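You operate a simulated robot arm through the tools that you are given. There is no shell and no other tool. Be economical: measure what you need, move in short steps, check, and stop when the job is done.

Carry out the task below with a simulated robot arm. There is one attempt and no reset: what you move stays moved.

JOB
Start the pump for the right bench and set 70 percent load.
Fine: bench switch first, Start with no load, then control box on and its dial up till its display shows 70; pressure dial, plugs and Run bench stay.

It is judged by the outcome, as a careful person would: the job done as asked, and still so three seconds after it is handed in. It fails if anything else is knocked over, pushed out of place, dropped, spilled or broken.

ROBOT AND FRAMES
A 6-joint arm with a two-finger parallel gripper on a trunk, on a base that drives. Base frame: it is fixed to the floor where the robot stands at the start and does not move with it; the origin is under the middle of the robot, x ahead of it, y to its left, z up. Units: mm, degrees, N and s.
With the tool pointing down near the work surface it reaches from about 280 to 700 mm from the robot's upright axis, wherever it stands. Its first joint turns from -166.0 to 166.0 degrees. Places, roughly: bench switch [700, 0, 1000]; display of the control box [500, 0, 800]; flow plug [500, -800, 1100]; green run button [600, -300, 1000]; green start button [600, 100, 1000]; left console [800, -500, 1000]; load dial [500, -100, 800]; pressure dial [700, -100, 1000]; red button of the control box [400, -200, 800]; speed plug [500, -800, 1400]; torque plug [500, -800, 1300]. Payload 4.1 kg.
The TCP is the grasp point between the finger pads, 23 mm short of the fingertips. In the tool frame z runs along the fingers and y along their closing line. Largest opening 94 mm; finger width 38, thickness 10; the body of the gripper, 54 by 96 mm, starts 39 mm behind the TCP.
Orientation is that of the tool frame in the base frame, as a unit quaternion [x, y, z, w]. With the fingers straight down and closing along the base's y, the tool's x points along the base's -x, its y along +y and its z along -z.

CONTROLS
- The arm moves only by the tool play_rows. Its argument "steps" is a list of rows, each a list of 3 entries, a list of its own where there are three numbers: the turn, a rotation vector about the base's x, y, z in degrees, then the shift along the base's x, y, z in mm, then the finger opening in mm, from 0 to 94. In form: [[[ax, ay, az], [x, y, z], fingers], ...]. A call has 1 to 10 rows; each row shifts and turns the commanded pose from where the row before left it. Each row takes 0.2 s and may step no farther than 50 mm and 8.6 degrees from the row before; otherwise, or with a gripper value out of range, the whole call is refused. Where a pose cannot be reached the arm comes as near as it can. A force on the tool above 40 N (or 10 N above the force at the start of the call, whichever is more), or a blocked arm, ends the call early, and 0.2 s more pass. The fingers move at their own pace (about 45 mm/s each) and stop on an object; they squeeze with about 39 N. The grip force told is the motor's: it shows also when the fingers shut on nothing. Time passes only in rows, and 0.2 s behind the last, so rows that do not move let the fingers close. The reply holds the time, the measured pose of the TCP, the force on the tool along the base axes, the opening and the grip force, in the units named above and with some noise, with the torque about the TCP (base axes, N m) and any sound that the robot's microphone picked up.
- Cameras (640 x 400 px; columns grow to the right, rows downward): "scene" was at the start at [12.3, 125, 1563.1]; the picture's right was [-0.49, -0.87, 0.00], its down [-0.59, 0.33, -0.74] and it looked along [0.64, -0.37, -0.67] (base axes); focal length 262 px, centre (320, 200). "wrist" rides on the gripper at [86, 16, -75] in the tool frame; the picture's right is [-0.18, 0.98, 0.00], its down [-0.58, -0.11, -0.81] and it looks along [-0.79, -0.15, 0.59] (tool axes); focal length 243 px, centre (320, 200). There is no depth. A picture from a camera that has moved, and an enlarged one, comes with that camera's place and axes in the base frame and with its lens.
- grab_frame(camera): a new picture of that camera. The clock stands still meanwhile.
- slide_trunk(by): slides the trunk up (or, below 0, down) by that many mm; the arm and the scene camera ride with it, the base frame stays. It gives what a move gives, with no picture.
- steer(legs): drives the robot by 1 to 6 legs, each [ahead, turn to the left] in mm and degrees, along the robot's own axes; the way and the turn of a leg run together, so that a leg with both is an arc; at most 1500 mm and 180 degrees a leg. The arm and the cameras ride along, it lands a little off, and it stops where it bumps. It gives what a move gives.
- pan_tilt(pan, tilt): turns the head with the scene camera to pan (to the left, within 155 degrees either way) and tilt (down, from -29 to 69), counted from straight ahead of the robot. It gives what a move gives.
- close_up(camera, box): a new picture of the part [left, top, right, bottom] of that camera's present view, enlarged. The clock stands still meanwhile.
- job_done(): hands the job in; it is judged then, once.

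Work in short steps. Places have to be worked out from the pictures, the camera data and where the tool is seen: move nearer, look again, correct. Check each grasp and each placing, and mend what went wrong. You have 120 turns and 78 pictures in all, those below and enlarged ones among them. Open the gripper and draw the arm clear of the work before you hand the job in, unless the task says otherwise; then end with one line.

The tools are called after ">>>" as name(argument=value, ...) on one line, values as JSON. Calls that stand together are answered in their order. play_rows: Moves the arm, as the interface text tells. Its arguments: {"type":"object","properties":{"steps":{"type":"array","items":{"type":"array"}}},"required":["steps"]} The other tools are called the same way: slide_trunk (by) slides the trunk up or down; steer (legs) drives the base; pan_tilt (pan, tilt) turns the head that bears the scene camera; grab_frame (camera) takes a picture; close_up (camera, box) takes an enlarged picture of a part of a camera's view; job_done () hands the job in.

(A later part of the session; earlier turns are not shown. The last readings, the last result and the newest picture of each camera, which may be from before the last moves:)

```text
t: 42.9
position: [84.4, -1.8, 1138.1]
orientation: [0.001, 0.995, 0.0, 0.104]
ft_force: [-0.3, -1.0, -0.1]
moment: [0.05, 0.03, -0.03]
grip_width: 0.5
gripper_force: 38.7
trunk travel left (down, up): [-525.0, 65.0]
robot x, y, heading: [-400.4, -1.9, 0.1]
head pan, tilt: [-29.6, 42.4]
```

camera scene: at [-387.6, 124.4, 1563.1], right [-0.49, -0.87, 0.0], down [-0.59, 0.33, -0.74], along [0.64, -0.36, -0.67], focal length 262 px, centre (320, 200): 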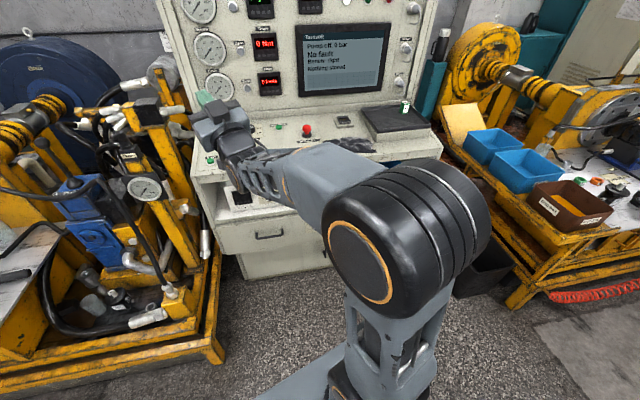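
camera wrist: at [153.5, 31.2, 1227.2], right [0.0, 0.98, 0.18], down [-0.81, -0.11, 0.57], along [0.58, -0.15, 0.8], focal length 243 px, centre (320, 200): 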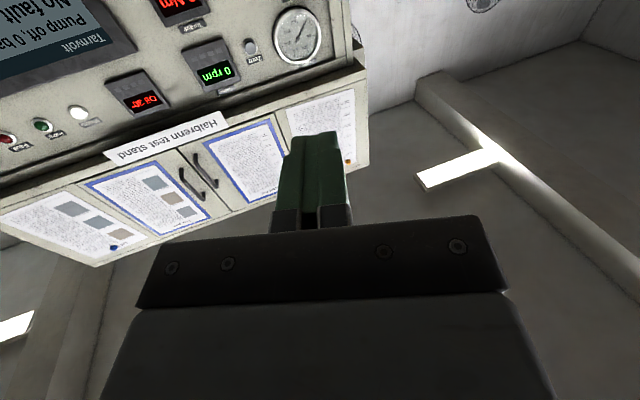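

Recovered (tool 12° off vertical). Drive forward again about 420 mm so the Start button is at mid reach.

>>> steer(legs=[[420, 0]])

>>> play_rows(steps=[[[0, 0, 0], [0, 35, 0], 0], [[0, 0, 0], [0, 35, 0], 0]])

>>> grab_frame(camera="wrist")

```text
t: 45.5
position: [509.2, -2.0, 1137.2]
orientation: [0.001, 0.994, 0.0, 0.106]
ft_force: [0.1, 0.0, 0.0]
moment: [0.0, -0.02, 0.01]
grip_width: 0.1
gripper_force: 38.7
trunk travel left (down, up): [-525.0, 65.0]
robot x, y, heading: [20.3, -0.3, -0.0]
head pan, tilt: [-29.6, 42.4]
```

```text
t: 46.1
position: [508.6, 68.9, 1137.5]
orientation: [0.002, 0.994, 0.0, 0.106]
ft_force: [-0.5, 0.5, -0.3]
moment: [-0.05, 0.0, 0.04]
grip_width: 0.0
gripper_force: 38.6
trunk travel left (down, up): [-525.0, 65.0]
robot x, y, heading: [20.6, -0.1, -0.2]
head pan, tilt: [-29.6, 42.4]
```

```text
49 pictures are left
camera wrist: at [407.3, 86.1, 1193.3], right [0.18, 0.98, 0.04], down [0.4, -0.11, 0.91], along [0.9, -0.15, -0.41], focal length 243 px, centre (320, 200)
```

wrist: 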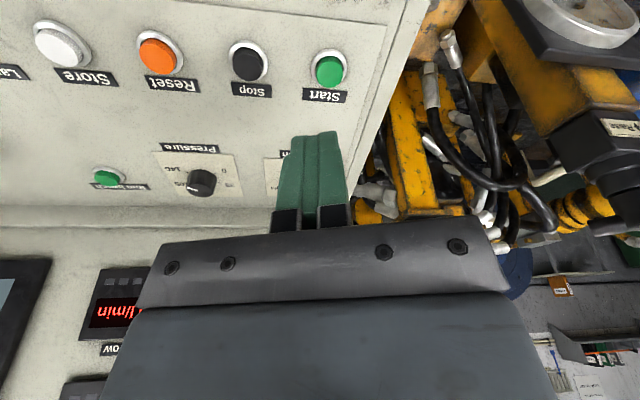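

Start button ray gives (557, 73, ~1000). I'll move above it with a smaller tilt, then check alignment.

>>> play_rows(steps=[[[0, 3, 0], [20, 2, -30], 0], [[0, 2, 0], [18, 2, -40], 0]])

>>> grab_frame(camera="wrist")

```text
t: 46.7
position: [546.4, 72.7, 1068.6]
orientation: [0.001, 0.998, -0.001, 0.063]
ft_force: [-0.2, 0.4, -1.0]
moment: [-0.01, 0.0, 0.0]
grip_width: 0.0
gripper_force: 39.1
trunk travel left (down, up): [-525.0, 65.0]
robot x, y, heading: [20.1, 0.8, -0.1]
head pan, tilt: [-29.6, 42.4]
```

```text
48 pictures are left
camera wrist: at [450.1, 88.4, 1132.8], right [0.19, 0.98, 0.02], down [0.47, -0.11, 0.87], along [0.86, -0.15, -0.49], focal length 243 px, centre (320, 200)
```

wrist: 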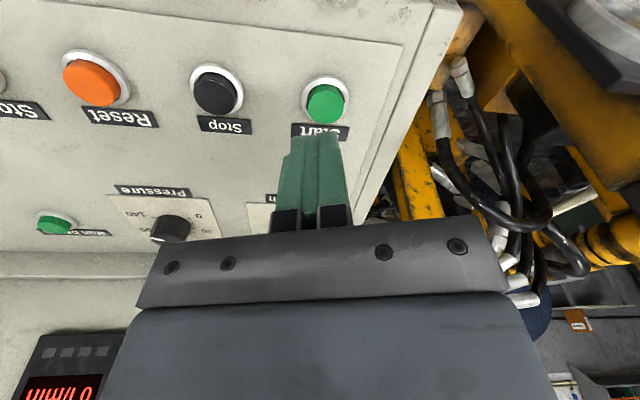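

Aligned: button is about 41 mm beyond the fingertips along the tool. Descend 34 mm, then press in small steps.

>>> play_rows(steps=[[[0, 0, 0], [2.5, 2, -20], 0], [[0, 0, 0], [1.8, 0, -14], 0]])

>>> play_rows(steps=[[[0, 0, 0], [0.4, 0, -3], 0], [[0, 0, 0], [0.4, 0, -3], 0], [[0, 0, 0], [0.4, 0, -3], 0]])

>>> grab_frame(camera="wrist")

>>> close_up(camera="scene", box=[300, 0, 500, 150])

```text
t: 47.3
position: [550.4, 72.8, 1034.7]
orientation: [0.002, 0.998, -0.001, 0.063]
ft_force: [0.6, 0.1, -0.4]
moment: [-0.02, 0.0, 0.01]
grip_width: 0.0
gripper_force: 39.0
trunk travel left (down, up): [-525.0, 65.0]
robot x, y, heading: [20.7, 2.3, 0.1]
head pan, tilt: [-29.6, 42.4]
```

```text
t: 48.1
position: [551.1, 72.7, 1024.3]
orientation: [0.002, 0.998, -0.001, 0.063]
ft_force: [0.1, 0.5, 0.8]
moment: [0.01, 0.0, 0.0]
grip_width: 0.0
gripper_force: 39.2
trunk travel left (down, up): [-525.0, 65.0]
robot x, y, heading: [22.7, -0.1, 0.1]
head pan, tilt: [-29.6, 42.4]
```

```text
47 pictures are left
camera wrist: at [455.1, 90.0, 1088.9], right [0.19, 0.98, 0.02], down [0.48, -0.11, 0.87], along [0.86, -0.15, -0.49], focal length 243 px, centre (320, 200)
```

wrist: 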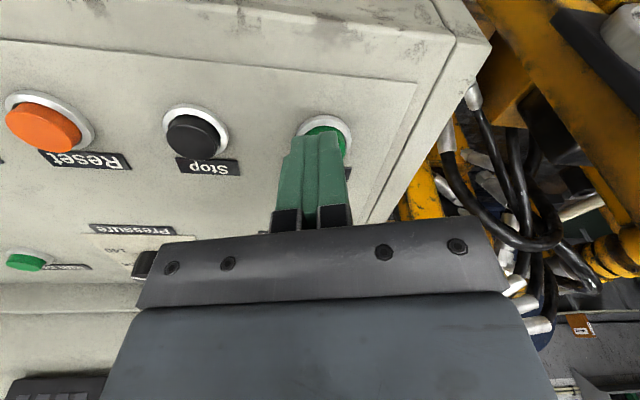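

```text
2.67 times, centred on (400, 75) of scene
camera zoom: at [35.5, 124.5, 1563.2], right [-0.49, -0.87, 0.0], down [-0.59, 0.33, -0.74], along [0.64, -0.37, -0.67], focal length 698 px, centre (107, 533)
```

zoom: 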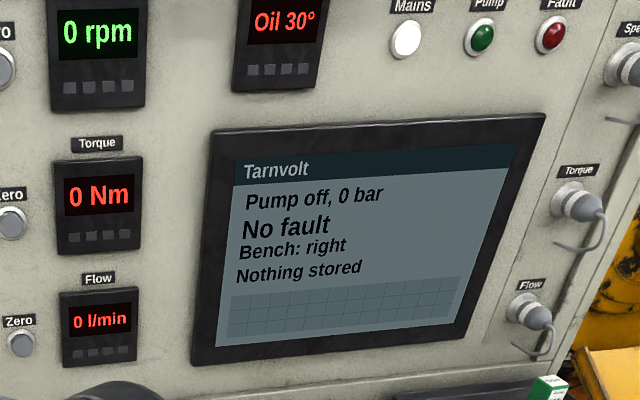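

Not in contact yet; the button is just ahead of the tips. Continue in 2–3 mm steps.

>>> play_rows(steps=[[[0, 0, 0], [0, 2, -3], 0], [[0, 0, 0], [0.3, 0, -3], 0], [[0, 0, 0], [0.3, 0, -2], 0]])

```text
t: 48.9
position: [551.9, 76.2, 1016.6]
orientation: [0.002, 0.998, 0.0, 0.064]
ft_force: [0.4, 0.1, -0.3]
moment: [0.03, -0.03, 0.01]
grip_width: 0.0
gripper_force: 38.7
trunk travel left (down, up): [-525.0, 65.0]
robot x, y, heading: [26.0, 1.2, -0.1]
head pan, tilt: [-29.6, 42.4]
```

Still no force. Continue with small steps.

>>> play_rows(steps=[[[0, 0, 0], [0.3, 0, -2], 0], [[0, 0, 0], [0.3, 0, -2], 0], [[0, 0, 0], [0.3, 0, -2], 0]])

>>> grab_frame(camera="wrist")

```text
t: 49.7
position: [553.3, 76.2, 1010.9]
orientation: [0.002, 0.998, 0.0, 0.063]
ft_force: [-1.3, -0.6, 3.8]
moment: [-0.02, -0.03, -0.02]
grip_width: 0.0
gripper_force: 38.5
trunk travel left (down, up): [-525.0, 65.0]
robot x, y, heading: [27.1, -0.2, -0.1]
head pan, tilt: [-29.6, 42.4]
heard: click
```

```text
45 pictures are left
camera wrist: at [456.7, 92.7, 1075.4], right [0.19, 0.98, 0.02], down [0.47, -0.11, 0.87], along [0.86, -0.15, -0.49], focal length 243 px, centre (320, 200)
```

wrist: 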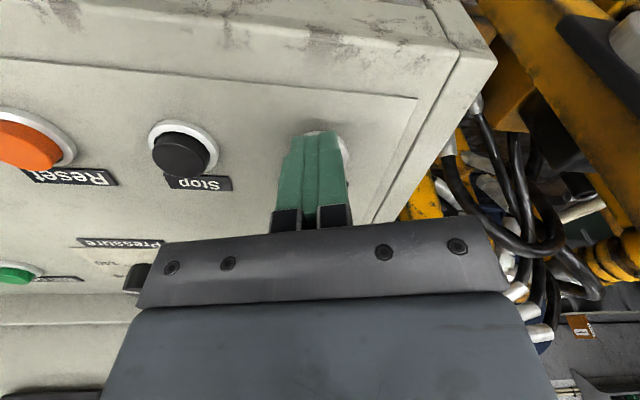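

A click was heard. I'll lift straight off and check the screen.

>>> play_rows(steps=[[[0, 0, 0], [-1, 0, 15], 0], [[0, 0, 0], [-10, -5, 40], 0], [[0, 0, 0], [-15, -10, 40], 0], [[0, 0, 0], [-15, -10, 30], 0]])

>>> close_up(camera="scene", box=[300, 0, 500, 150])

```text
t: 50.7
position: [511.4, 50.6, 1134.6]
orientation: [0.001, 0.998, 0.001, 0.064]
ft_force: [-0.2, -0.4, 0.7]
moment: [0.03, 0.04, 0.01]
grip_width: 0.0
gripper_force: 39.1
trunk travel left (down, up): [-525.0, 65.0]
robot x, y, heading: [24.8, 0.2, -0.1]
head pan, tilt: [-29.6, 42.4]
```

```text
2.67 times, centred on (400, 75) of scene
camera zoom: at [35.2, 124.3, 1563.1], right [-0.49, -0.87, 0.0], down [-0.59, 0.33, -0.74], along [0.64, -0.37, -0.67], focal length 698 px, centre (107, 533)
```

zoom: 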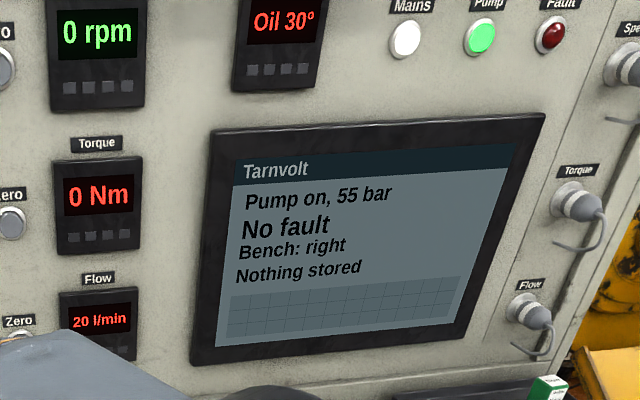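

Pump is on, 55 bar, no fault. Now back the robot away to inspect the control box face under the desk.

>>> steer(legs=[[-350, 0]])

>>> pan_tilt(pan=0, tilt=42)

>>> grab_frame(camera="scene")

>>> grab_frame(camera="wrist")

```text
t: 53.0
position: [162.1, 50.3, 1135.9]
orientation: [0.001, 0.998, 0.0, 0.064]
ft_force: [-0.3, 1.8, 0.0]
moment: [0.01, 0.0, -0.01]
grip_width: 0.0
gripper_force: 39.4
trunk travel left (down, up): [-525.0, 65.0]
robot x, y, heading: [-324.5, 0.2, -0.2]
head pan, tilt: [-29.6, 42.4]
```

```text
t: 53.9
position: [164.1, 50.5, 1135.7]
orientation: [0.002, 0.998, 0.0, 0.063]
ft_force: [-0.3, -0.6, -0.8]
moment: [0.03, 0.03, 0.01]
grip_width: 0.0
gripper_force: 39.1
trunk travel left (down, up): [-525.0, 65.0]
robot x, y, heading: [-324.0, -3.0, -0.2]
head pan, tilt: [0.0, 42.0]
```

```text
43 pictures are left
camera scene: at [-302.4, 166.0, 1563.7], right [0.0, -1.0, 0.0], down [-0.67, 0.0, -0.74], along [0.74, 0.0, -0.67], focal length 262 px, centre (320, 200)
```

scene: 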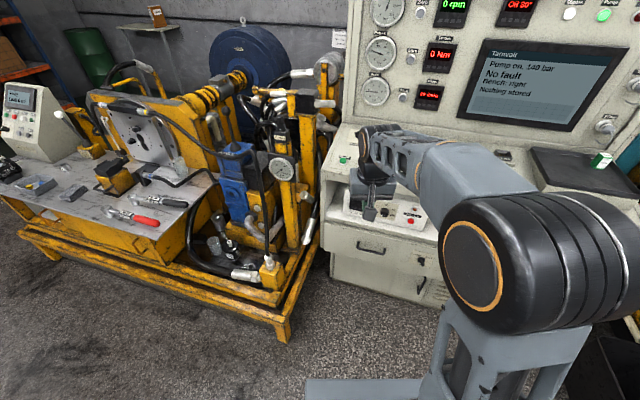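

```text
42 pictures are left
camera wrist: at [66.9, 67.4, 1199.5], right [0.19, 0.98, 0.02], down [0.47, -0.11, 0.87], along [0.86, -0.15, -0.49], focal length 243 px, centre (320, 200)
```

wrist: 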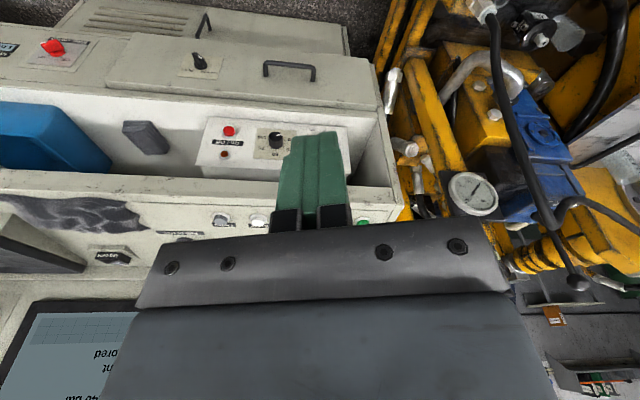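

Estimates: load dial ≈ (475, -107, 780), red button ≈ (440, -210, 776). I'll lower the trunk so both cameras see the box face more squarely.

>>> slide_trunk(by=-350)

>>> grab_frame(camera="wrist")

>>> grab_frame(camera="scene")

```text
t: 57.3
position: [163.3, 51.1, 785.2]
orientation: [0.001, 0.998, 0.0, 0.063]
ft_force: [-0.2, -0.4, -0.3]
moment: [0.03, -0.01, 0.03]
grip_width: 0.0
gripper_force: 38.6
trunk travel left (down, up): [-175.0, 415.0]
robot x, y, heading: [-326.2, -1.3, -0.0]
head pan, tilt: [0.0, 42.0]
```

```text
41 pictures are left
camera wrist: at [66.9, 67.3, 849.5], right [0.19, 0.98, 0.02], down [0.47, -0.11, 0.87], along [0.86, -0.15, -0.49], focal length 243 px, centre (320, 200)
```

wrist: 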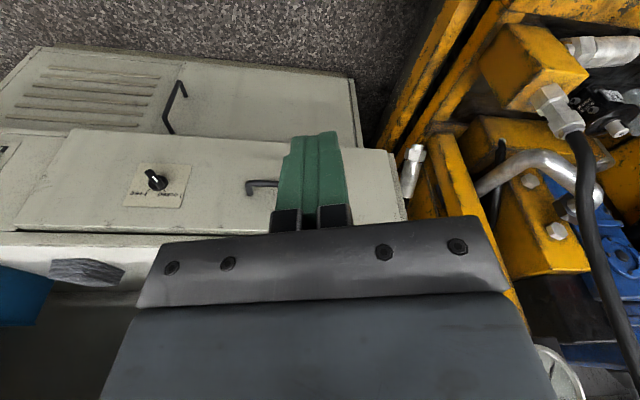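

```text
40 pictures are left
camera scene: at [-302.4, 166.0, 1213.7], right [0.0, -1.0, 0.0], down [-0.67, 0.0, -0.74], along [0.74, 0.0, -0.67], focal length 262 px, centre (320, 200)
```

scene: 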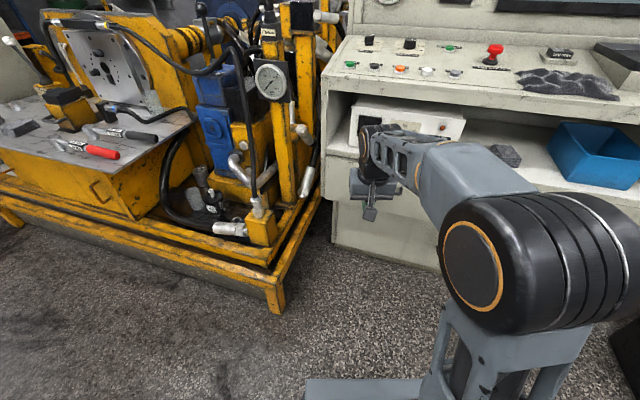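

Box is in the recess. Zoom scene on it for face geometry.

>>> close_up(camera="scene", box=[320, 20, 500, 150])

```text
3.08 times, centred on (410, 85) of scene
camera zoom: at [-302.4, 166.0, 1213.7], right [0.0, -1.0, 0.0], down [-0.67, 0.0, -0.74], along [0.74, 0.0, -0.67], focal length 805 px, centre (43, 554)
```

zoom: 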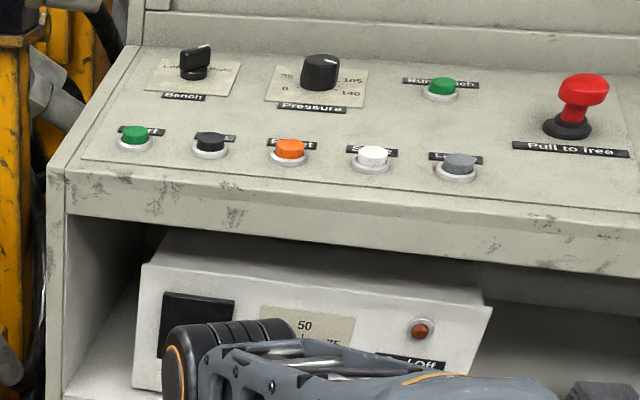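

The whole console is yawed about 16° relative to the robot, and the box face is set back about 70 mm beneath the desk edge, so I need a near-horizontal tool. First bring the arm into its centre plane (y≈-1), then pitch up through alignment cleanly.

>>> play_rows(steps=[[[0, 0, 0], [0, -26, 0], 0], [[0, 0, 0], [0, -26, 0], 0], [[0, 0, 0], [0, 0, 0], 0]])

>>> play_rows(steps=[[[0, -8.3, 0], [20, 0, 5], 0], [[0, -8.3, 0], [18, 0, 9], 0], [[0, -8.3, 0], [17, 0, 12], 0], [[0, -8.3, 0], [15, 0, 15], 0], [[0, -8.3, 0], [13, 0, 18], 0], [[0, -8.3, 0], [10, 0, 21], 0]])

```text
t: 58.1
position: [164.2, -1.8, 784.9]
orientation: [0.001, 0.998, 0.0, 0.064]
ft_force: [1.0, 1.4, -0.4]
moment: [0.01, 0.04, -0.03]
grip_width: 0.0
gripper_force: 39.2
trunk travel left (down, up): [-175.0, 415.0]
robot x, y, heading: [-322.7, 0.3, -0.1]
head pan, tilt: [0.0, 42.0]
```

```text
t: 59.5
position: [256.2, -1.2, 866.0]
orientation: [0.002, 0.878, 0.001, 0.479]
ft_force: [-0.5, 0.2, -0.5]
moment: [0.0, 0.01, 0.03]
grip_width: 0.0
gripper_force: 38.8
trunk travel left (down, up): [-175.0, 415.0]
robot x, y, heading: [-329.7, 1.0, -0.4]
head pan, tilt: [0.0, 42.0]
```

Now the tool points 33° below horizontal; let me look at the box with the wrist camera.

>>> grab_frame(camera="wrist")

```text
38 pictures are left
camera wrist: at [145.9, 15.5, 834.8], right [0.1, 0.98, 0.16], down [-0.36, -0.11, 0.93], along [0.93, -0.15, 0.35], focal length 243 px, centre (320, 200)
```

wrist: 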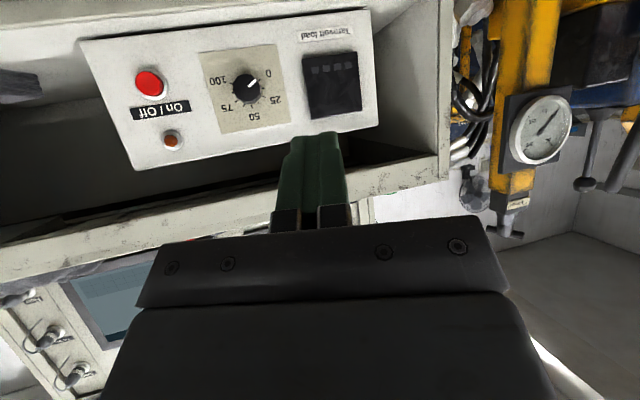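

Clear view: the dial points at 0. Triangulated: red button (441, -209, 775), lamp above it, dial knob front (458, -100, 800), face vertical, yawed ≈16°. I'll turn the base -16° in place to face it squarely.

>>> steer(legs=[[0, -16]])

>>> play_rows(steps=[[[0, 0, 0], [0, 0, 0], 0]])

>>> play_rows(steps=[[[0, 0, 0], [0, 0, 0], 0]])

```text
t: 60.9
position: [233.3, -161.4, 864.6]
orientation: [0.124, 0.87, -0.065, 0.472]
ft_force: [0.1, -0.7, 0.0]
moment: [0.0, -0.01, 0.01]
grip_width: 0.0
gripper_force: 39.0
trunk travel left (down, up): [-175.0, 415.0]
robot x, y, heading: [-328.2, -1.3, -16.0]
head pan, tilt: [0.0, 42.0]
```

```text
t: 61.2
position: [233.5, -161.4, 866.8]
orientation: [0.124, 0.87, -0.065, 0.474]
ft_force: [0.2, -0.1, -0.3]
moment: [0.04, 0.02, -0.01]
grip_width: 0.1
gripper_force: 38.8
trunk travel left (down, up): [-175.0, 415.0]
robot x, y, heading: [-328.3, -2.8, -16.3]
head pan, tilt: [0.0, 42.0]
```

```text
t: 61.6
position: [232.9, -161.9, 865.4]
orientation: [0.124, 0.869, -0.065, 0.474]
ft_force: [0.0, -0.3, 0.0]
moment: [0.0, 0.0, 0.04]
grip_width: 0.0
gripper_force: 39.3
trunk travel left (down, up): [-175.0, 415.0]
robot x, y, heading: [-326.8, 4.8, -16.0]
head pan, tilt: [0.0, 42.0]
```

Now finish pitching up to horizontal in the robot's own plane (axis rotated by -16°).

>>> play_rows(steps=[[[-2.29, -7.98, 0], [12, -3.5, 23], 0], [[-2.29, -7.98, 0], [9, -2.5, 24], 0], [[-2.29, -7.98, 0], [5, -1.4, 25], 0], [[-2.29, -7.98, 0], [2, -0.6, 26], 0], [[0, 0, 0], [0, 0, 0], 0]])

```text
t: 62.9
position: [259.8, -169.6, 964.2]
orientation: [0.099, 0.698, -0.097, 0.702]
ft_force: [0.3, -0.1, -0.2]
moment: [-0.02, 0.01, 0.0]
grip_width: 0.0
gripper_force: 38.6
trunk travel left (down, up): [-175.0, 415.0]
robot x, y, heading: [-326.2, -1.8, -15.9]
head pan, tilt: [0.0, 42.0]
```

Clean. Now lower by trunk 175 mm to bring the tool to about button height.

>>> slide_trunk(by=-172)

>>> grab_frame(camera="wrist")

>>> grab_frame(camera="scene")

```text
t: 64.8
position: [260.8, -169.6, 791.4]
orientation: [0.099, 0.698, -0.097, 0.702]
ft_force: [0.0, -0.3, -0.1]
moment: [0.0, -0.02, 0.0]
grip_width: 0.2
gripper_force: 39.2
trunk travel left (down, up): [-3.0, 587.0]
robot x, y, heading: [-325.2, 1.0, -16.4]
head pan, tilt: [0.0, 42.0]
```

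```text
37 pictures are left
camera wrist: at [193.2, -134.0, 706.0], right [0.27, 0.94, 0.19], down [-0.81, 0.12, 0.58], along [0.52, -0.31, 0.79], focal length 243 px, centre (320, 200)
```

wrist: 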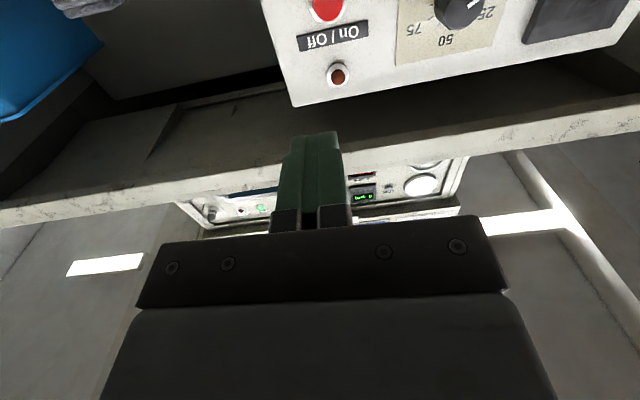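

```text
36 pictures are left
camera scene: at [-257.5, 153.0, 1041.7], right [-0.28, -0.96, 0.0], down [-0.64, 0.19, -0.74], along [0.71, -0.21, -0.67], focal length 262 px, centre (320, 200)
```

scene: 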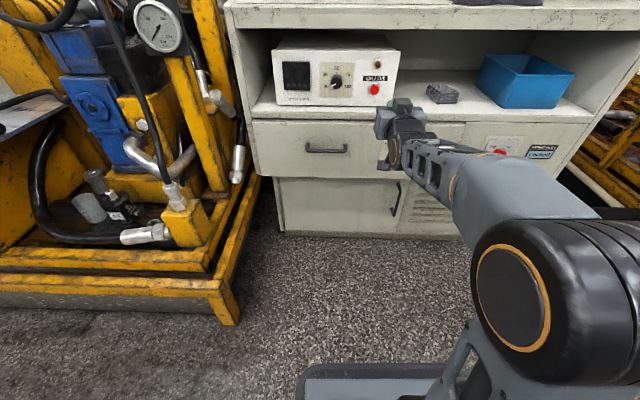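

The robot now faces the console squarely. The red button is 185 mm ahead, 9 mm left and 16 mm below the TCP. I'll align and advance 120 mm.

>>> play_rows(steps=[[[0, 0, 0], [2.5, 8.6, -16], 0], [[0, 0, 0], [38.4, -11, 0], 0], [[0, 0, 0], [38.4, -11, 0], 0], [[0, 0, 0], [38.4, -11, 0], 0]])

>>> grab_frame(camera="wrist")

>>> close_up(camera="scene", box=[250, 20, 450, 160])

```text
t: 65.8
position: [378.9, -194.6, 776.6]
orientation: [0.099, 0.698, -0.097, 0.703]
ft_force: [0.2, -0.7, 0.2]
moment: [0.0, 0.06, 0.0]
grip_width: 0.0
gripper_force: 38.8
trunk travel left (down, up): [-3.0, 587.0]
robot x, y, heading: [-329.6, 0.3, -16.0]
head pan, tilt: [0.0, 42.0]
```

```text
35 pictures are left
camera wrist: at [311.8, -157.9, 690.6], right [0.27, 0.94, 0.19], down [-0.81, 0.12, 0.58], along [0.52, -0.31, 0.79], focal length 243 px, centre (320, 200)
```

wrist: 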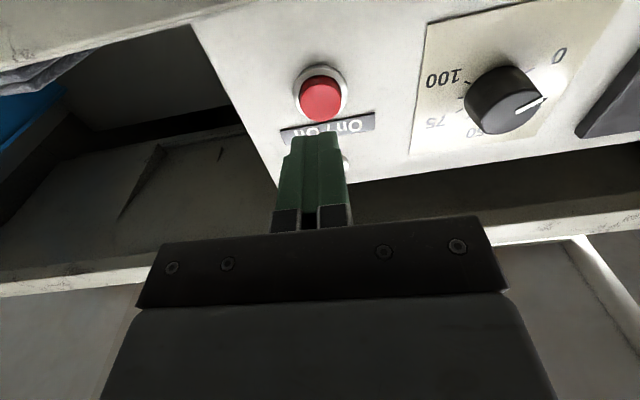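

```text
2.86 times, centred on (350, 90) of scene
camera zoom: at [-257.8, 153.0, 1041.7], right [-0.28, -0.96, 0.0], down [-0.64, 0.19, -0.74], along [0.71, -0.21, -0.67], focal length 748 px, centre (234, 514)
```

zoom: 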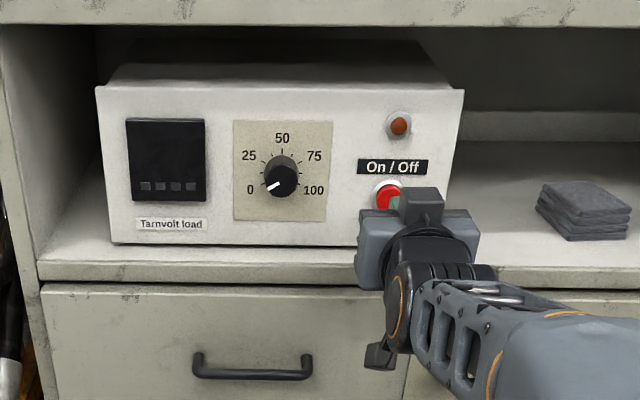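

The button lies on the tool axis about 47 mm beyond the tips. Advance 36 mm, then small steps until click.

>>> play_rows(steps=[[[0, 0, 0], [17.3, -5, 0], 0], [[0, 0, 0], [17.3, -5, 0], 0], [[0, 0, 0], [2.9, -0.8, 0], 0], [[0, 0, 0], [2.9, -0.8, 0], 0]])

>>> play_rows(steps=[[[0, 0, 0], [1.9, -0.55, 0], 0], [[0, 0, 0], [1.9, -0.55, 0], 0]])

```text
t: 66.8
position: [419.2, -205.4, 774.3]
orientation: [0.099, 0.699, -0.097, 0.702]
ft_force: [-6.3, 1.4, -1.8]
moment: [0.03, 0.08, 0.0]
grip_width: 0.0
gripper_force: 38.9
trunk travel left (down, up): [-3.0, 587.0]
robot x, y, heading: [-322.3, -1.3, -16.1]
head pan, tilt: [0.0, 42.0]
heard: click
```

```text
t: 67.4
position: [422.3, -207.6, 776.6]
orientation: [0.1, 0.699, -0.098, 0.702]
ft_force: [-17.6, 6.2, -5.3]
moment: [0.07, 0.17, -0.07]
grip_width: 0.0
gripper_force: 38.9
trunk travel left (down, up): [-3.0, 587.0]
robot x, y, heading: [-326.7, -1.7, -16.1]
head pan, tilt: [0.0, 42.0]
```

Clicked already on the first call. Back off and check the lamp and display.

>>> play_rows(steps=[[[0, 0, 0], [-10, 2.8, 0], 0], [[0, 0, 0], [-38, 11, 0], 0], [[0, 0, 0], [-38, 11, 0], 0]])

>>> close_up(camera="scene", box=[250, 20, 450, 160])

```text
t: 68.2
position: [337.5, -183.1, 776.0]
orientation: [0.1, 0.699, -0.097, 0.702]
ft_force: [0.7, -0.5, -0.6]
moment: [0.01, -0.05, -0.03]
grip_width: 0.0
gripper_force: 38.9
trunk travel left (down, up): [-3.0, 587.0]
robot x, y, heading: [-330.2, 0.2, -16.2]
head pan, tilt: [0.0, 42.0]
```

```text
2.86 times, centred on (350, 90) of scene
camera zoom: at [-257.0, 152.8, 1041.7], right [-0.28, -0.96, 0.0], down [-0.64, 0.19, -0.74], along [0.71, -0.21, -0.67], focal length 748 px, centre (234, 514)
```

zoom: 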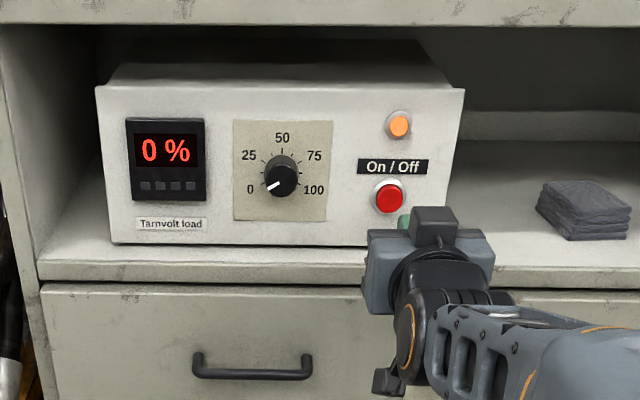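

Box is on, showing 0 %, lamp lit. Next, move left 108 mm and up 19 mm in front of the dial with fingers opened, and check alignment.

>>> play_rows(steps=[[[0, 0, 0], [10, 34.6, 7], 60], [[0, 0, 0], [10, 34.6, 6], 60], [[0, 0, 0], [10, 34.6, 6], 60], [[0, 0, 0], [19, -5.5, 0], 60]])

>>> grab_frame(camera="wrist")

```text
t: 69.2
position: [385.9, -84.1, 795.0]
orientation: [0.099, 0.699, -0.097, 0.702]
ft_force: [-0.2, -0.1, 0.5]
moment: [0.03, 0.04, 0.01]
grip_width: 60.0
gripper_force: 0.0
trunk travel left (down, up): [-3.0, 587.0]
robot x, y, heading: [-322.8, -2.5, -16.2]
head pan, tilt: [0.0, 42.0]
```

```text
32 pictures are left
camera wrist: at [318.3, -47.4, 709.1], right [0.27, 0.94, 0.19], down [-0.81, 0.12, 0.58], along [0.52, -0.31, 0.79], focal length 243 px, centre (320, 200)
```

wrist: 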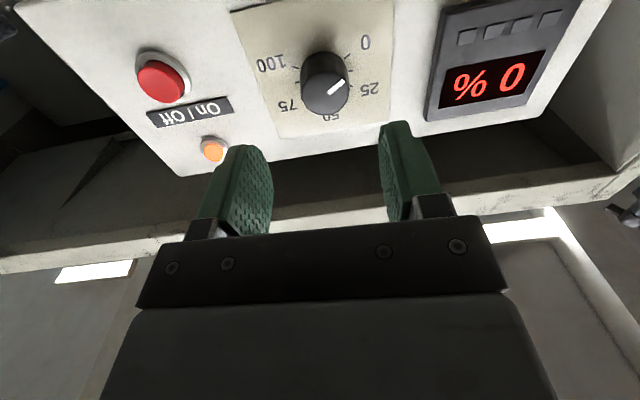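

Dial knob is on the axis within ~4 mm (needs shifting left). I shift and pre-rotate the gripper 85° counter-clockwise about its axis so one grasp can do a long clockwise turn.

>>> play_rows(steps=[[[-8.17, 2.34, 0], [0.9, 3.1, 0], 60], [[-8.17, 2.34, 0], [0, 0, 0], 60], [[-8.17, 2.34, 0], [0, 0, 0], 60], [[-8.17, 2.34, 0], [0, 0, 0], 60], [[-8.17, 2.34, 0], [0, 0, 0], 60], [[-8.17, 2.34, 0], [0, 0, 0], 60], [[-8.17, 2.34, 0], [0, 0, 0], 60], [[-8.17, 2.34, 0], [0, 0, 0], 60], [[-8.17, 2.34, 0], [0, 0, 0], 60], [[-8.17, 2.34, 0], [0, 0, 0], 60]])

>>> grab_frame(camera="wrist")

```text
t: 71.4
position: [386.6, -81.7, 794.6]
orientation: [-0.402, 0.582, -0.544, 0.452]
ft_force: [-0.4, -0.2, 0.3]
moment: [0.01, 0.03, 0.02]
grip_width: 60.0
gripper_force: 0.0
trunk travel left (down, up): [-3.0, 587.0]
robot x, y, heading: [-326.5, -1.0, -16.1]
head pan, tilt: [0.0, 42.0]
```

```text
31 pictures are left
camera wrist: at [291.0, -142.5, 771.8], right [0.07, 0.26, -0.96], down [-0.62, 0.77, 0.16], along [0.78, 0.59, 0.22], focal length 243 px, centre (320, 200)
```

wrist: 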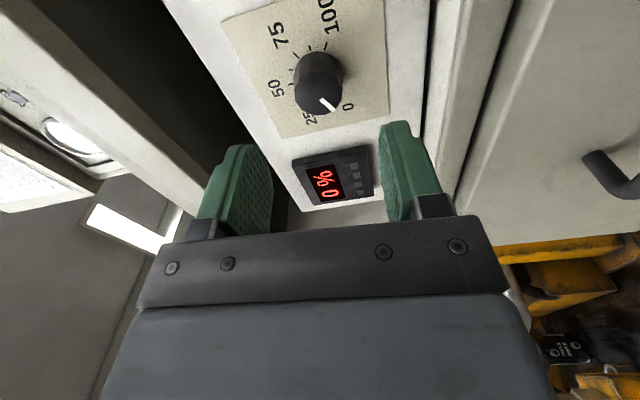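

Aligned within a couple of mm. Advance 66 mm onto the knob.

>>> play_rows(steps=[[[0, 0, 0], [24, -8, 0], 60], [[0, 0, 0], [24, -7, 0], 60], [[0, 0, 0], [9.6, -2.8, 0], 60], [[0, 0, 0], [5.8, -1.7, 0], 60]])

>>> grab_frame(camera="wrist")

```text
t: 72.4
position: [450.6, -101.4, 794.2]
orientation: [-0.4, 0.583, -0.543, 0.453]
ft_force: [0.5, 0.3, 0.5]
moment: [-0.01, 0.02, 0.02]
grip_width: 60.0
gripper_force: 0.0
trunk travel left (down, up): [-3.0, 587.0]
robot x, y, heading: [-327.1, 1.3, -16.1]
head pan, tilt: [0.0, 42.0]
```

```text
30 pictures are left
camera wrist: at [354.6, -162.0, 771.1], right [0.07, 0.26, -0.96], down [-0.62, 0.77, 0.16], along [0.78, 0.59, 0.22], focal length 243 px, centre (320, 200)
```

wrist: 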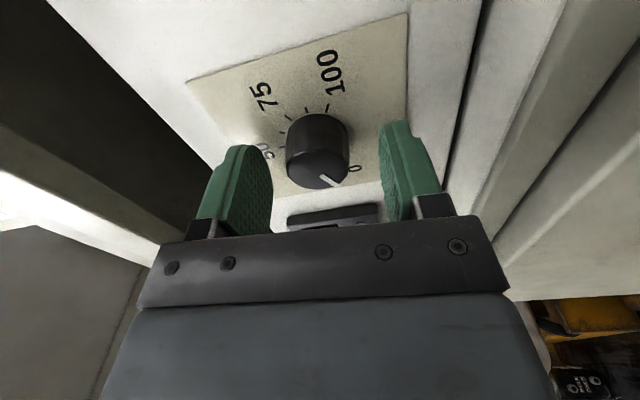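

Knob sits between the fingers with ~16 mm overlap. Close the fingers on it.

>>> play_rows(steps=[[[0, 0, 0], [0, 0, 0], 20], [[0, 0, 0], [0, 0, 0], 20], [[0, 0, 0], [0, 0, 0], 20]])

```text
t: 73.2
position: [450.9, -101.3, 795.5]
orientation: [-0.401, 0.582, -0.543, 0.453]
ft_force: [4.9, -1.5, 5.6]
moment: [-0.04, -0.1, 0.1]
grip_width: 32.3
gripper_force: 45.3
trunk travel left (down, up): [-3.0, 587.0]
robot x, y, heading: [-326.6, -2.6, -16.0]
head pan, tilt: [0.0, 42.0]
```

Gripped at 32 mm. Turn clockwise (+ about the forward axis) 80° first and read the display.

>>> play_rows(steps=[[[7.69, -2.2, 0], [0, 0, 0], 20], [[7.69, -2.2, 0], [0, 0, 0], 20], [[7.69, -2.2, 0], [0, 0, 0], 20], [[7.69, -2.2, 0], [0, 0, 0], 20], [[7.69, -2.2, 0], [0, 0, 0], 20], [[7.69, -2.2, 0], [0, 0, 0], 20], [[7.69, -2.2, 0], [0, 0, 0], 20], [[7.69, -2.2, 0], [0, 0, 0], 20], [[7.69, -2.2, 0], [0, 0, 0], 20], [[7.69, -2.2, 0], [0, 0, 0], 20]])

>>> close_up(camera="scene", box=[250, 20, 450, 160])

```text
t: 75.4
position: [449.5, -99.2, 794.5]
orientation: [0.069, 0.703, -0.126, 0.697]
ft_force: [-2.7, 7.2, -4.1]
moment: [-0.36, -1.02, 0.17]
grip_width: 32.2
gripper_force: 44.9
trunk travel left (down, up): [-3.0, 587.0]
robot x, y, heading: [-326.6, 0.6, -15.8]
head pan, tilt: [0.0, 42.0]
```

```text
2.86 times, centred on (350, 90) of scene
camera zoom: at [-257.6, 153.6, 1041.6], right [-0.28, -0.96, 0.0], down [-0.64, 0.18, -0.74], along [0.71, -0.21, -0.67], focal length 748 px, centre (234, 514)
```

zoom: 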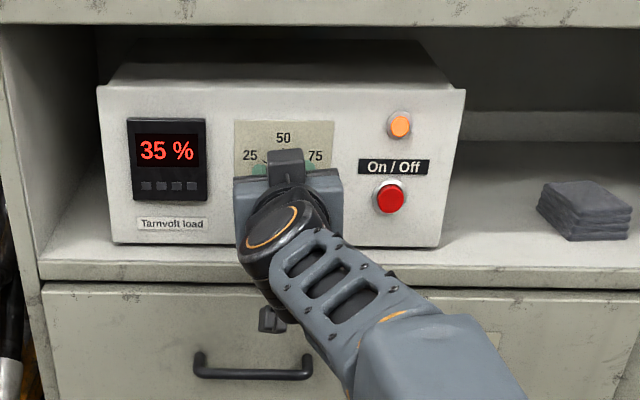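

35 % after 80°, so about 2.3° per percent. Turn another 72° and read.

>>> play_rows(steps=[[[7.69, -2.2, 0], [0, 0, 0], 20], [[7.69, -2.2, 0], [0, 0, 0], 20], [[7.69, -2.2, 0], [0, 0, 0], 20], [[7.69, -2.2, 0], [0, 0, 0], 20], [[7.69, -2.2, 0], [0, 0, 0], 20], [[7.69, -2.2, 0], [0, 0, 0], 20], [[7.69, -2.2, 0], [0, 0, 0], 20], [[7.69, -2.2, 0], [0, 0, 0], 20], [[7.69, -2.2, 0], [0, 0, 0], 20]])

>>> close_up(camera="scene", box=[250, 20, 450, 160])

```text
t: 77.4
position: [451.8, -98.1, 796.9]
orientation: [0.469, 0.527, 0.307, 0.639]
ft_force: [11.7, 22.5, 4.5]
moment: [-0.17, -0.43, 0.01]
grip_width: 31.9
gripper_force: 44.9
trunk travel left (down, up): [-3.0, 587.0]
robot x, y, heading: [-326.5, 0.9, -16.0]
head pan, tilt: [0.0, 42.0]
```

```text
2.86 times, centred on (350, 90) of scene
camera zoom: at [-257.3, 155.1, 1041.5], right [-0.27, -0.96, 0.0], down [-0.64, 0.18, -0.74], along [0.71, -0.2, -0.67], focal length 748 px, centre (234, 514)
```

zoom: 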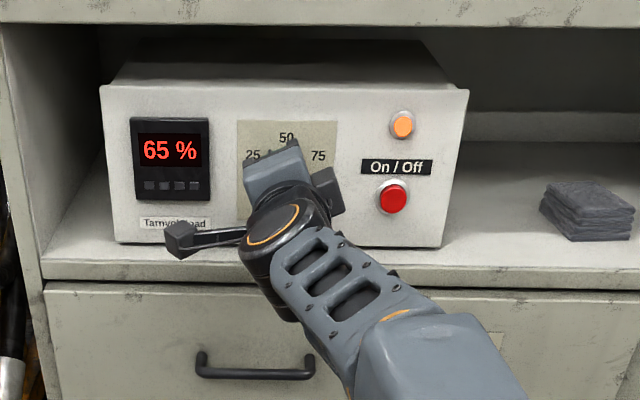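

65 % now. A lateral force of 22 N builds up, so I relieve it by shifting +y while turning a further 9°.

>>> play_rows(steps=[[[0, 0, 0], [0.5, 2, 0], 20], [[4.33, -1.24, 0], [0, 0.5, 0], 20], [[4.33, -1.24, 0], [0, 0, 0], 20]])

>>> close_up(camera="scene", box=[250, 20, 450, 160])

```text
t: 78.2
position: [450.8, -97.8, 795.3]
orientation: [0.51, 0.488, 0.354, 0.614]
ft_force: [8.9, 16.8, 6.9]
moment: [-0.16, -0.39, -0.16]
grip_width: 31.8
gripper_force: 44.9
trunk travel left (down, up): [-3.0, 587.0]
robot x, y, heading: [-325.5, 2.3, -16.0]
head pan, tilt: [0.0, 42.0]
```

```text
2.86 times, centred on (350, 90) of scene
camera zoom: at [-257.4, 154.6, 1041.5], right [-0.28, -0.96, 0.0], down [-0.64, 0.18, -0.74], along [0.71, -0.21, -0.67], focal length 748 px, centre (234, 514)
```

zoom: 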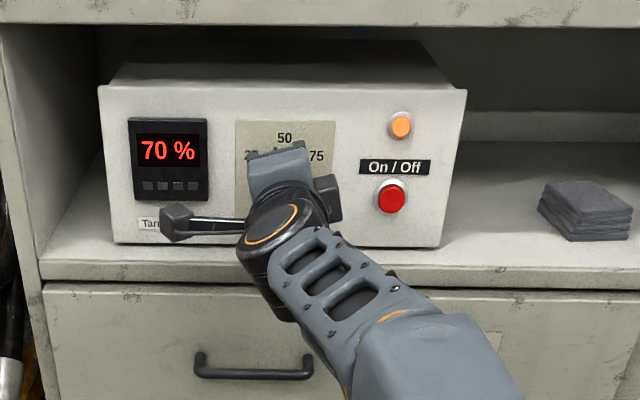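

Display shows 70 %. Release the knob and check that it stays.

>>> play_rows(steps=[[[0, 0, 0], [0.5, 1.5, 0], 20], [[0, 0, 0], [0, 0, 0], 60], [[0, 0, 0], [0, 0, 0], 60], [[0, 0, 0], [0, 0, 0], 60]])

>>> close_up(camera="scene", box=[250, 20, 450, 160])

```text
t: 79.2
position: [451.9, -98.7, 794.6]
orientation: [0.51, 0.489, 0.354, 0.613]
ft_force: [-1.1, 0.6, -0.6]
moment: [0.01, -0.01, 0.01]
grip_width: 60.0
gripper_force: 0.1
trunk travel left (down, up): [-3.0, 587.0]
robot x, y, heading: [-327.8, 2.0, -15.8]
head pan, tilt: [0.0, 42.0]
```

```text
2.86 times, centred on (350, 90) of scene
camera zoom: at [-257.3, 153.3, 1041.7], right [-0.28, -0.96, 0.0], down [-0.64, 0.19, -0.74], along [0.71, -0.21, -0.67], focal length 748 px, centre (234, 514)
```

zoom: 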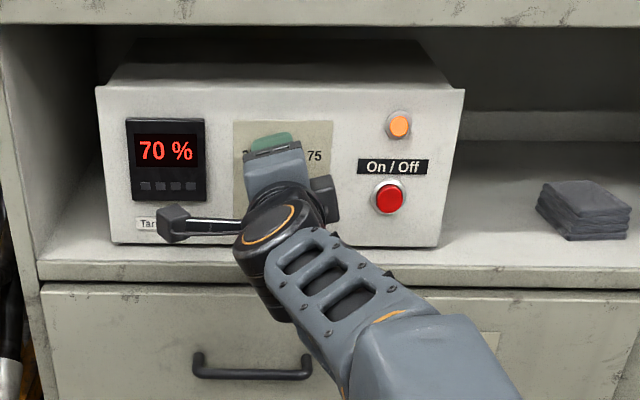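

Still 70 % after release. Draw the arm straight back along the tool axis and check everything.

>>> play_rows(steps=[[[0, 0, 0], [-19, 5.5, 0], 60], [[0, 0, 0], [-28.8, 8.3, 0], 60], [[0, 0, 0], [-38, 11, 0], 60], [[0, 0, 0], [-38, 11, 0], 60], [[0, 0, 0], [-38, 11, 0], 60]])

>>> steer(legs=[[-300, 0]])

>>> pan_tilt(pan=0, tilt=10)

>>> grab_frame(camera="scene")

```text
t: 80.4
position: [288.9, -50.9, 796.2]
orientation: [0.51, 0.489, 0.354, 0.613]
ft_force: [0.3, 0.2, -1.4]
moment: [0.01, -0.05, -0.01]
grip_width: 59.8
gripper_force: 0.0
trunk travel left (down, up): [-3.0, 587.0]
robot x, y, heading: [-326.1, 1.2, -16.1]
head pan, tilt: [0.0, 42.0]
```

```text
t: 82.5
position: [74.2, 10.6, 793.2]
orientation: [0.512, 0.488, 0.353, 0.613]
ft_force: [0.2, 0.9, 0.1]
moment: [0.0, 0.0, -0.01]
grip_width: 59.9
gripper_force: 0.1
trunk travel left (down, up): [-3.0, 587.0]
robot x, y, heading: [-543.5, 53.5, -18.1]
head pan, tilt: [0.0, 42.0]
stopped in leg 1: the robot was blocked; the commanded pose is now the measured one
```

```text
t: 83.5
position: [73.3, 11.3, 795.2]
orientation: [0.511, 0.489, 0.353, 0.612]
ft_force: [0.9, 0.6, 0.8]
moment: [-0.02, 0.01, 0.01]
grip_width: 59.9
gripper_force: 0.1
trunk travel left (down, up): [-3.0, 587.0]
robot x, y, heading: [-541.0, 52.1, -17.6]
head pan, tilt: [0.0, 10.0]
```

```text
25 pictures are left
camera scene: at [-461.6, 202.3, 1092.2], right [-0.31, -0.95, 0.0], down [-0.17, 0.05, -0.98], along [0.94, -0.3, -0.17], focal length 262 px, centre (320, 200)
```

scene: 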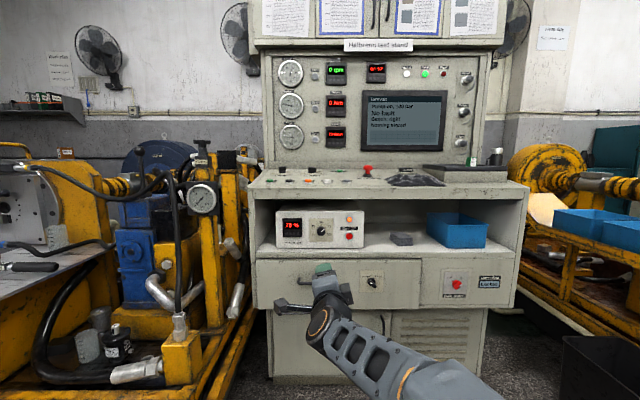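

The drive bumped something behind me. I'll nudge forward a little and look behind to check nothing got displaced, and read the screens.

>>> close_up(camera="scene", box=[260, 50, 500, 250])

>>> steer(legs=[[40, 0]])

>>> pan_tilt(pan=150, tilt=35)

>>> grab_frame(camera="scene")

>>> pan_tilt(pan=-150, tilt=35)

>>> grab_frame(camera="scene")

```text
2.00 times, centred on (380, 150) of scene
camera zoom: at [-461.6, 202.3, 1092.2], right [-0.31, -0.95, 0.0], down [-0.17, 0.05, -0.98], along [0.94, -0.3, -0.17], focal length 523 px, centre (200, 300)
```

zoom: 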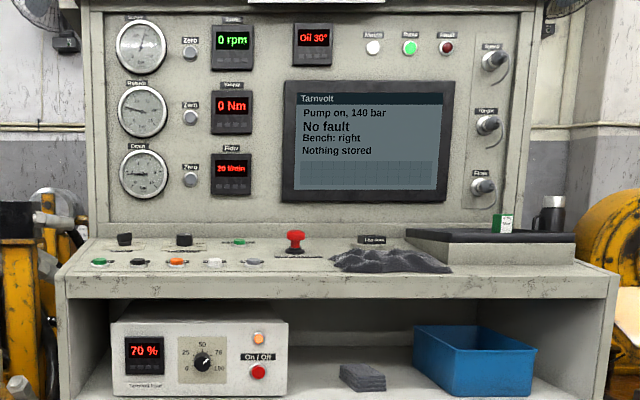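

```text
t: 84.4
position: [111.3, -2.3, 794.9]
orientation: [0.511, 0.489, 0.352, 0.613]
ft_force: [0.3, 0.4, 0.0]
moment: [0.0, -0.01, -0.03]
grip_width: 60.0
gripper_force: 0.0
trunk travel left (down, up): [-3.0, 587.0]
robot x, y, heading: [-505.5, 42.8, -17.7]
head pan, tilt: [0.0, 10.0]
```

```text
t: 86.7
position: [111.3, -1.8, 794.2]
orientation: [0.511, 0.489, 0.353, 0.613]
ft_force: [0.2, -0.5, 0.1]
moment: [0.04, 0.02, -0.02]
grip_width: 59.8
gripper_force: 0.0
trunk travel left (down, up): [-3.0, 587.0]
robot x, y, heading: [-509.4, 40.7, -17.7]
head pan, tilt: [150.0, 35.0]
```

```text
23 pictures are left
camera scene: at [-570.7, 284.1, 1052.2], right [0.74, 0.67, 0.0], down [0.38, -0.43, -0.82], along [-0.55, 0.61, -0.57], focal length 262 px, centre (320, 200)
```

scene: 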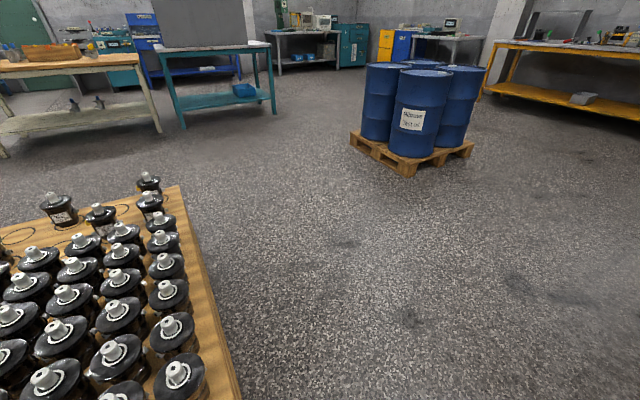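

```text
t: 90.8
position: [112.3, -2.3, 794.0]
orientation: [0.511, 0.489, 0.352, 0.613]
ft_force: [-0.2, -0.1, 0.4]
moment: [-0.03, -0.01, 0.0]
grip_width: 60.0
gripper_force: 0.0
trunk travel left (down, up): [-3.0, 587.0]
robot x, y, heading: [-504.9, 41.8, -18.1]
head pan, tilt: [-150.0, 35.0]
```

```text
22 pictures are left
camera scene: at [-597.9, 200.3, 1052.2], right [-0.21, 0.98, 0.0], down [0.56, 0.12, -0.82], along [-0.8, -0.17, -0.57], focal length 262 px, centre (320, 200)
```

scene: 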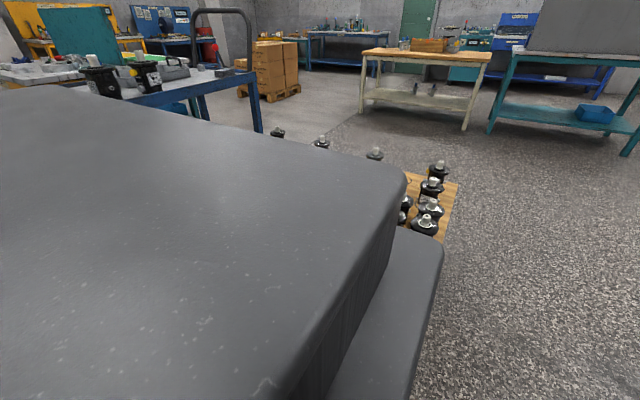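

Behind me is a board of upright units, all standing. I'll look closely for any displaced.

>>> pan_tilt(pan=155, tilt=50)

>>> grab_frame(camera="scene")

>>> pan_tilt(pan=-155, tilt=45)

>>> grab_frame(camera="scene")

```text
t: 95.0
position: [112.4, -1.1, 794.6]
orientation: [0.511, 0.49, 0.353, 0.612]
ft_force: [-0.1, 0.1, 0.8]
moment: [-0.02, -0.01, -0.01]
grip_width: 60.3
gripper_force: 0.0
trunk travel left (down, up): [-3.0, 587.0]
robot x, y, heading: [-506.0, 42.6, -18.1]
head pan, tilt: [154.7, 50.0]
```

```text
21 pictures are left
camera scene: at [-567.8, 271.4, 1030.5], right [0.69, 0.73, 0.0], down [0.56, -0.53, -0.64], along [-0.47, 0.44, -0.77], focal length 262 px, centre (320, 200)
```

scene: 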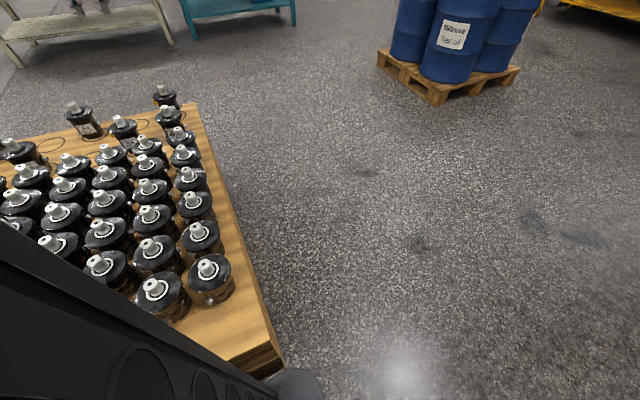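

```text
t: 99.2
position: [111.5, -3.3, 794.4]
orientation: [0.511, 0.489, 0.353, 0.613]
ft_force: [-0.1, -0.5, 0.4]
moment: [-0.01, 0.02, 0.04]
grip_width: 60.0
gripper_force: 0.1
trunk travel left (down, up): [-3.0, 587.0]
robot x, y, heading: [-509.3, 44.5, -18.2]
head pan, tilt: [-154.7, 45.0]
```

```text
20 pictures are left
camera scene: at [-592.4, 208.3, 1037.4], right [-0.13, 0.99, 0.0], down [0.7, 0.09, -0.71], along [-0.7, -0.09, -0.71], focal length 262 px, centre (320, 200)
```

scene: 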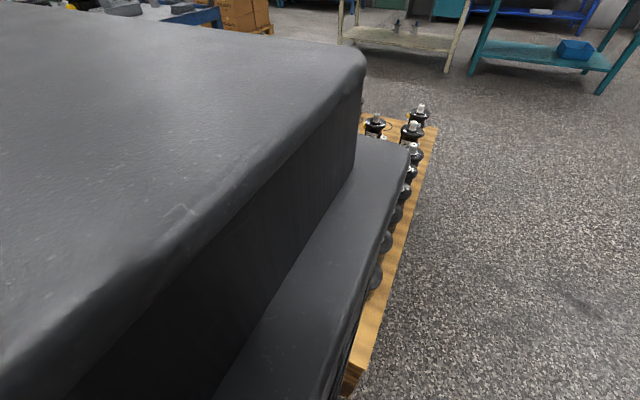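

Everything behind is upright and the console reads correctly. One last check on the pressure dial: raise the trunk for a view from above.

>>> slide_trunk(by=500)

>>> pan_tilt(pan=0, tilt=25)

>>> close_up(camera="scene", box=[240, 100, 440, 225])

```text
refused: 500 is not a number from -400 to 400
```

```text
t: 101.5
position: [112.1, -0.3, 794.3]
orientation: [0.51, 0.489, 0.353, 0.613]
ft_force: [0.6, -0.6, 0.3]
moment: [0.02, 0.0, 0.0]
grip_width: 59.9
gripper_force: 0.1
trunk travel left (down, up): [-3.0, 587.0]
robot x, y, heading: [-508.1, 44.3, -17.8]
head pan, tilt: [0.0, 25.0]
```

```text
3.20 times, centred on (340, 162) of scene
camera zoom: at [-424.2, 190.1, 1067.9], right [-0.31, -0.95, 0.0], down [-0.4, 0.13, -0.91], along [0.86, -0.28, -0.42], focal length 838 px, centre (256, 320)
```

zoom: 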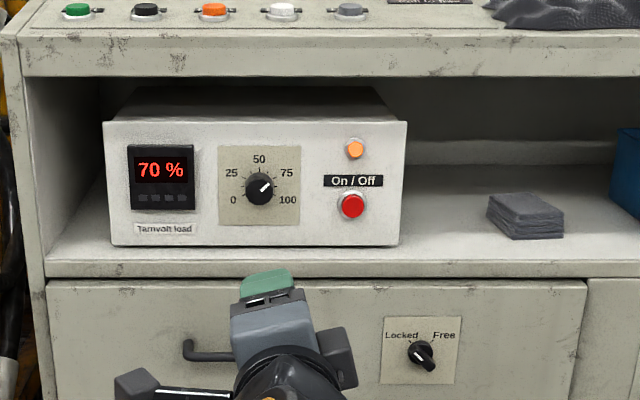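

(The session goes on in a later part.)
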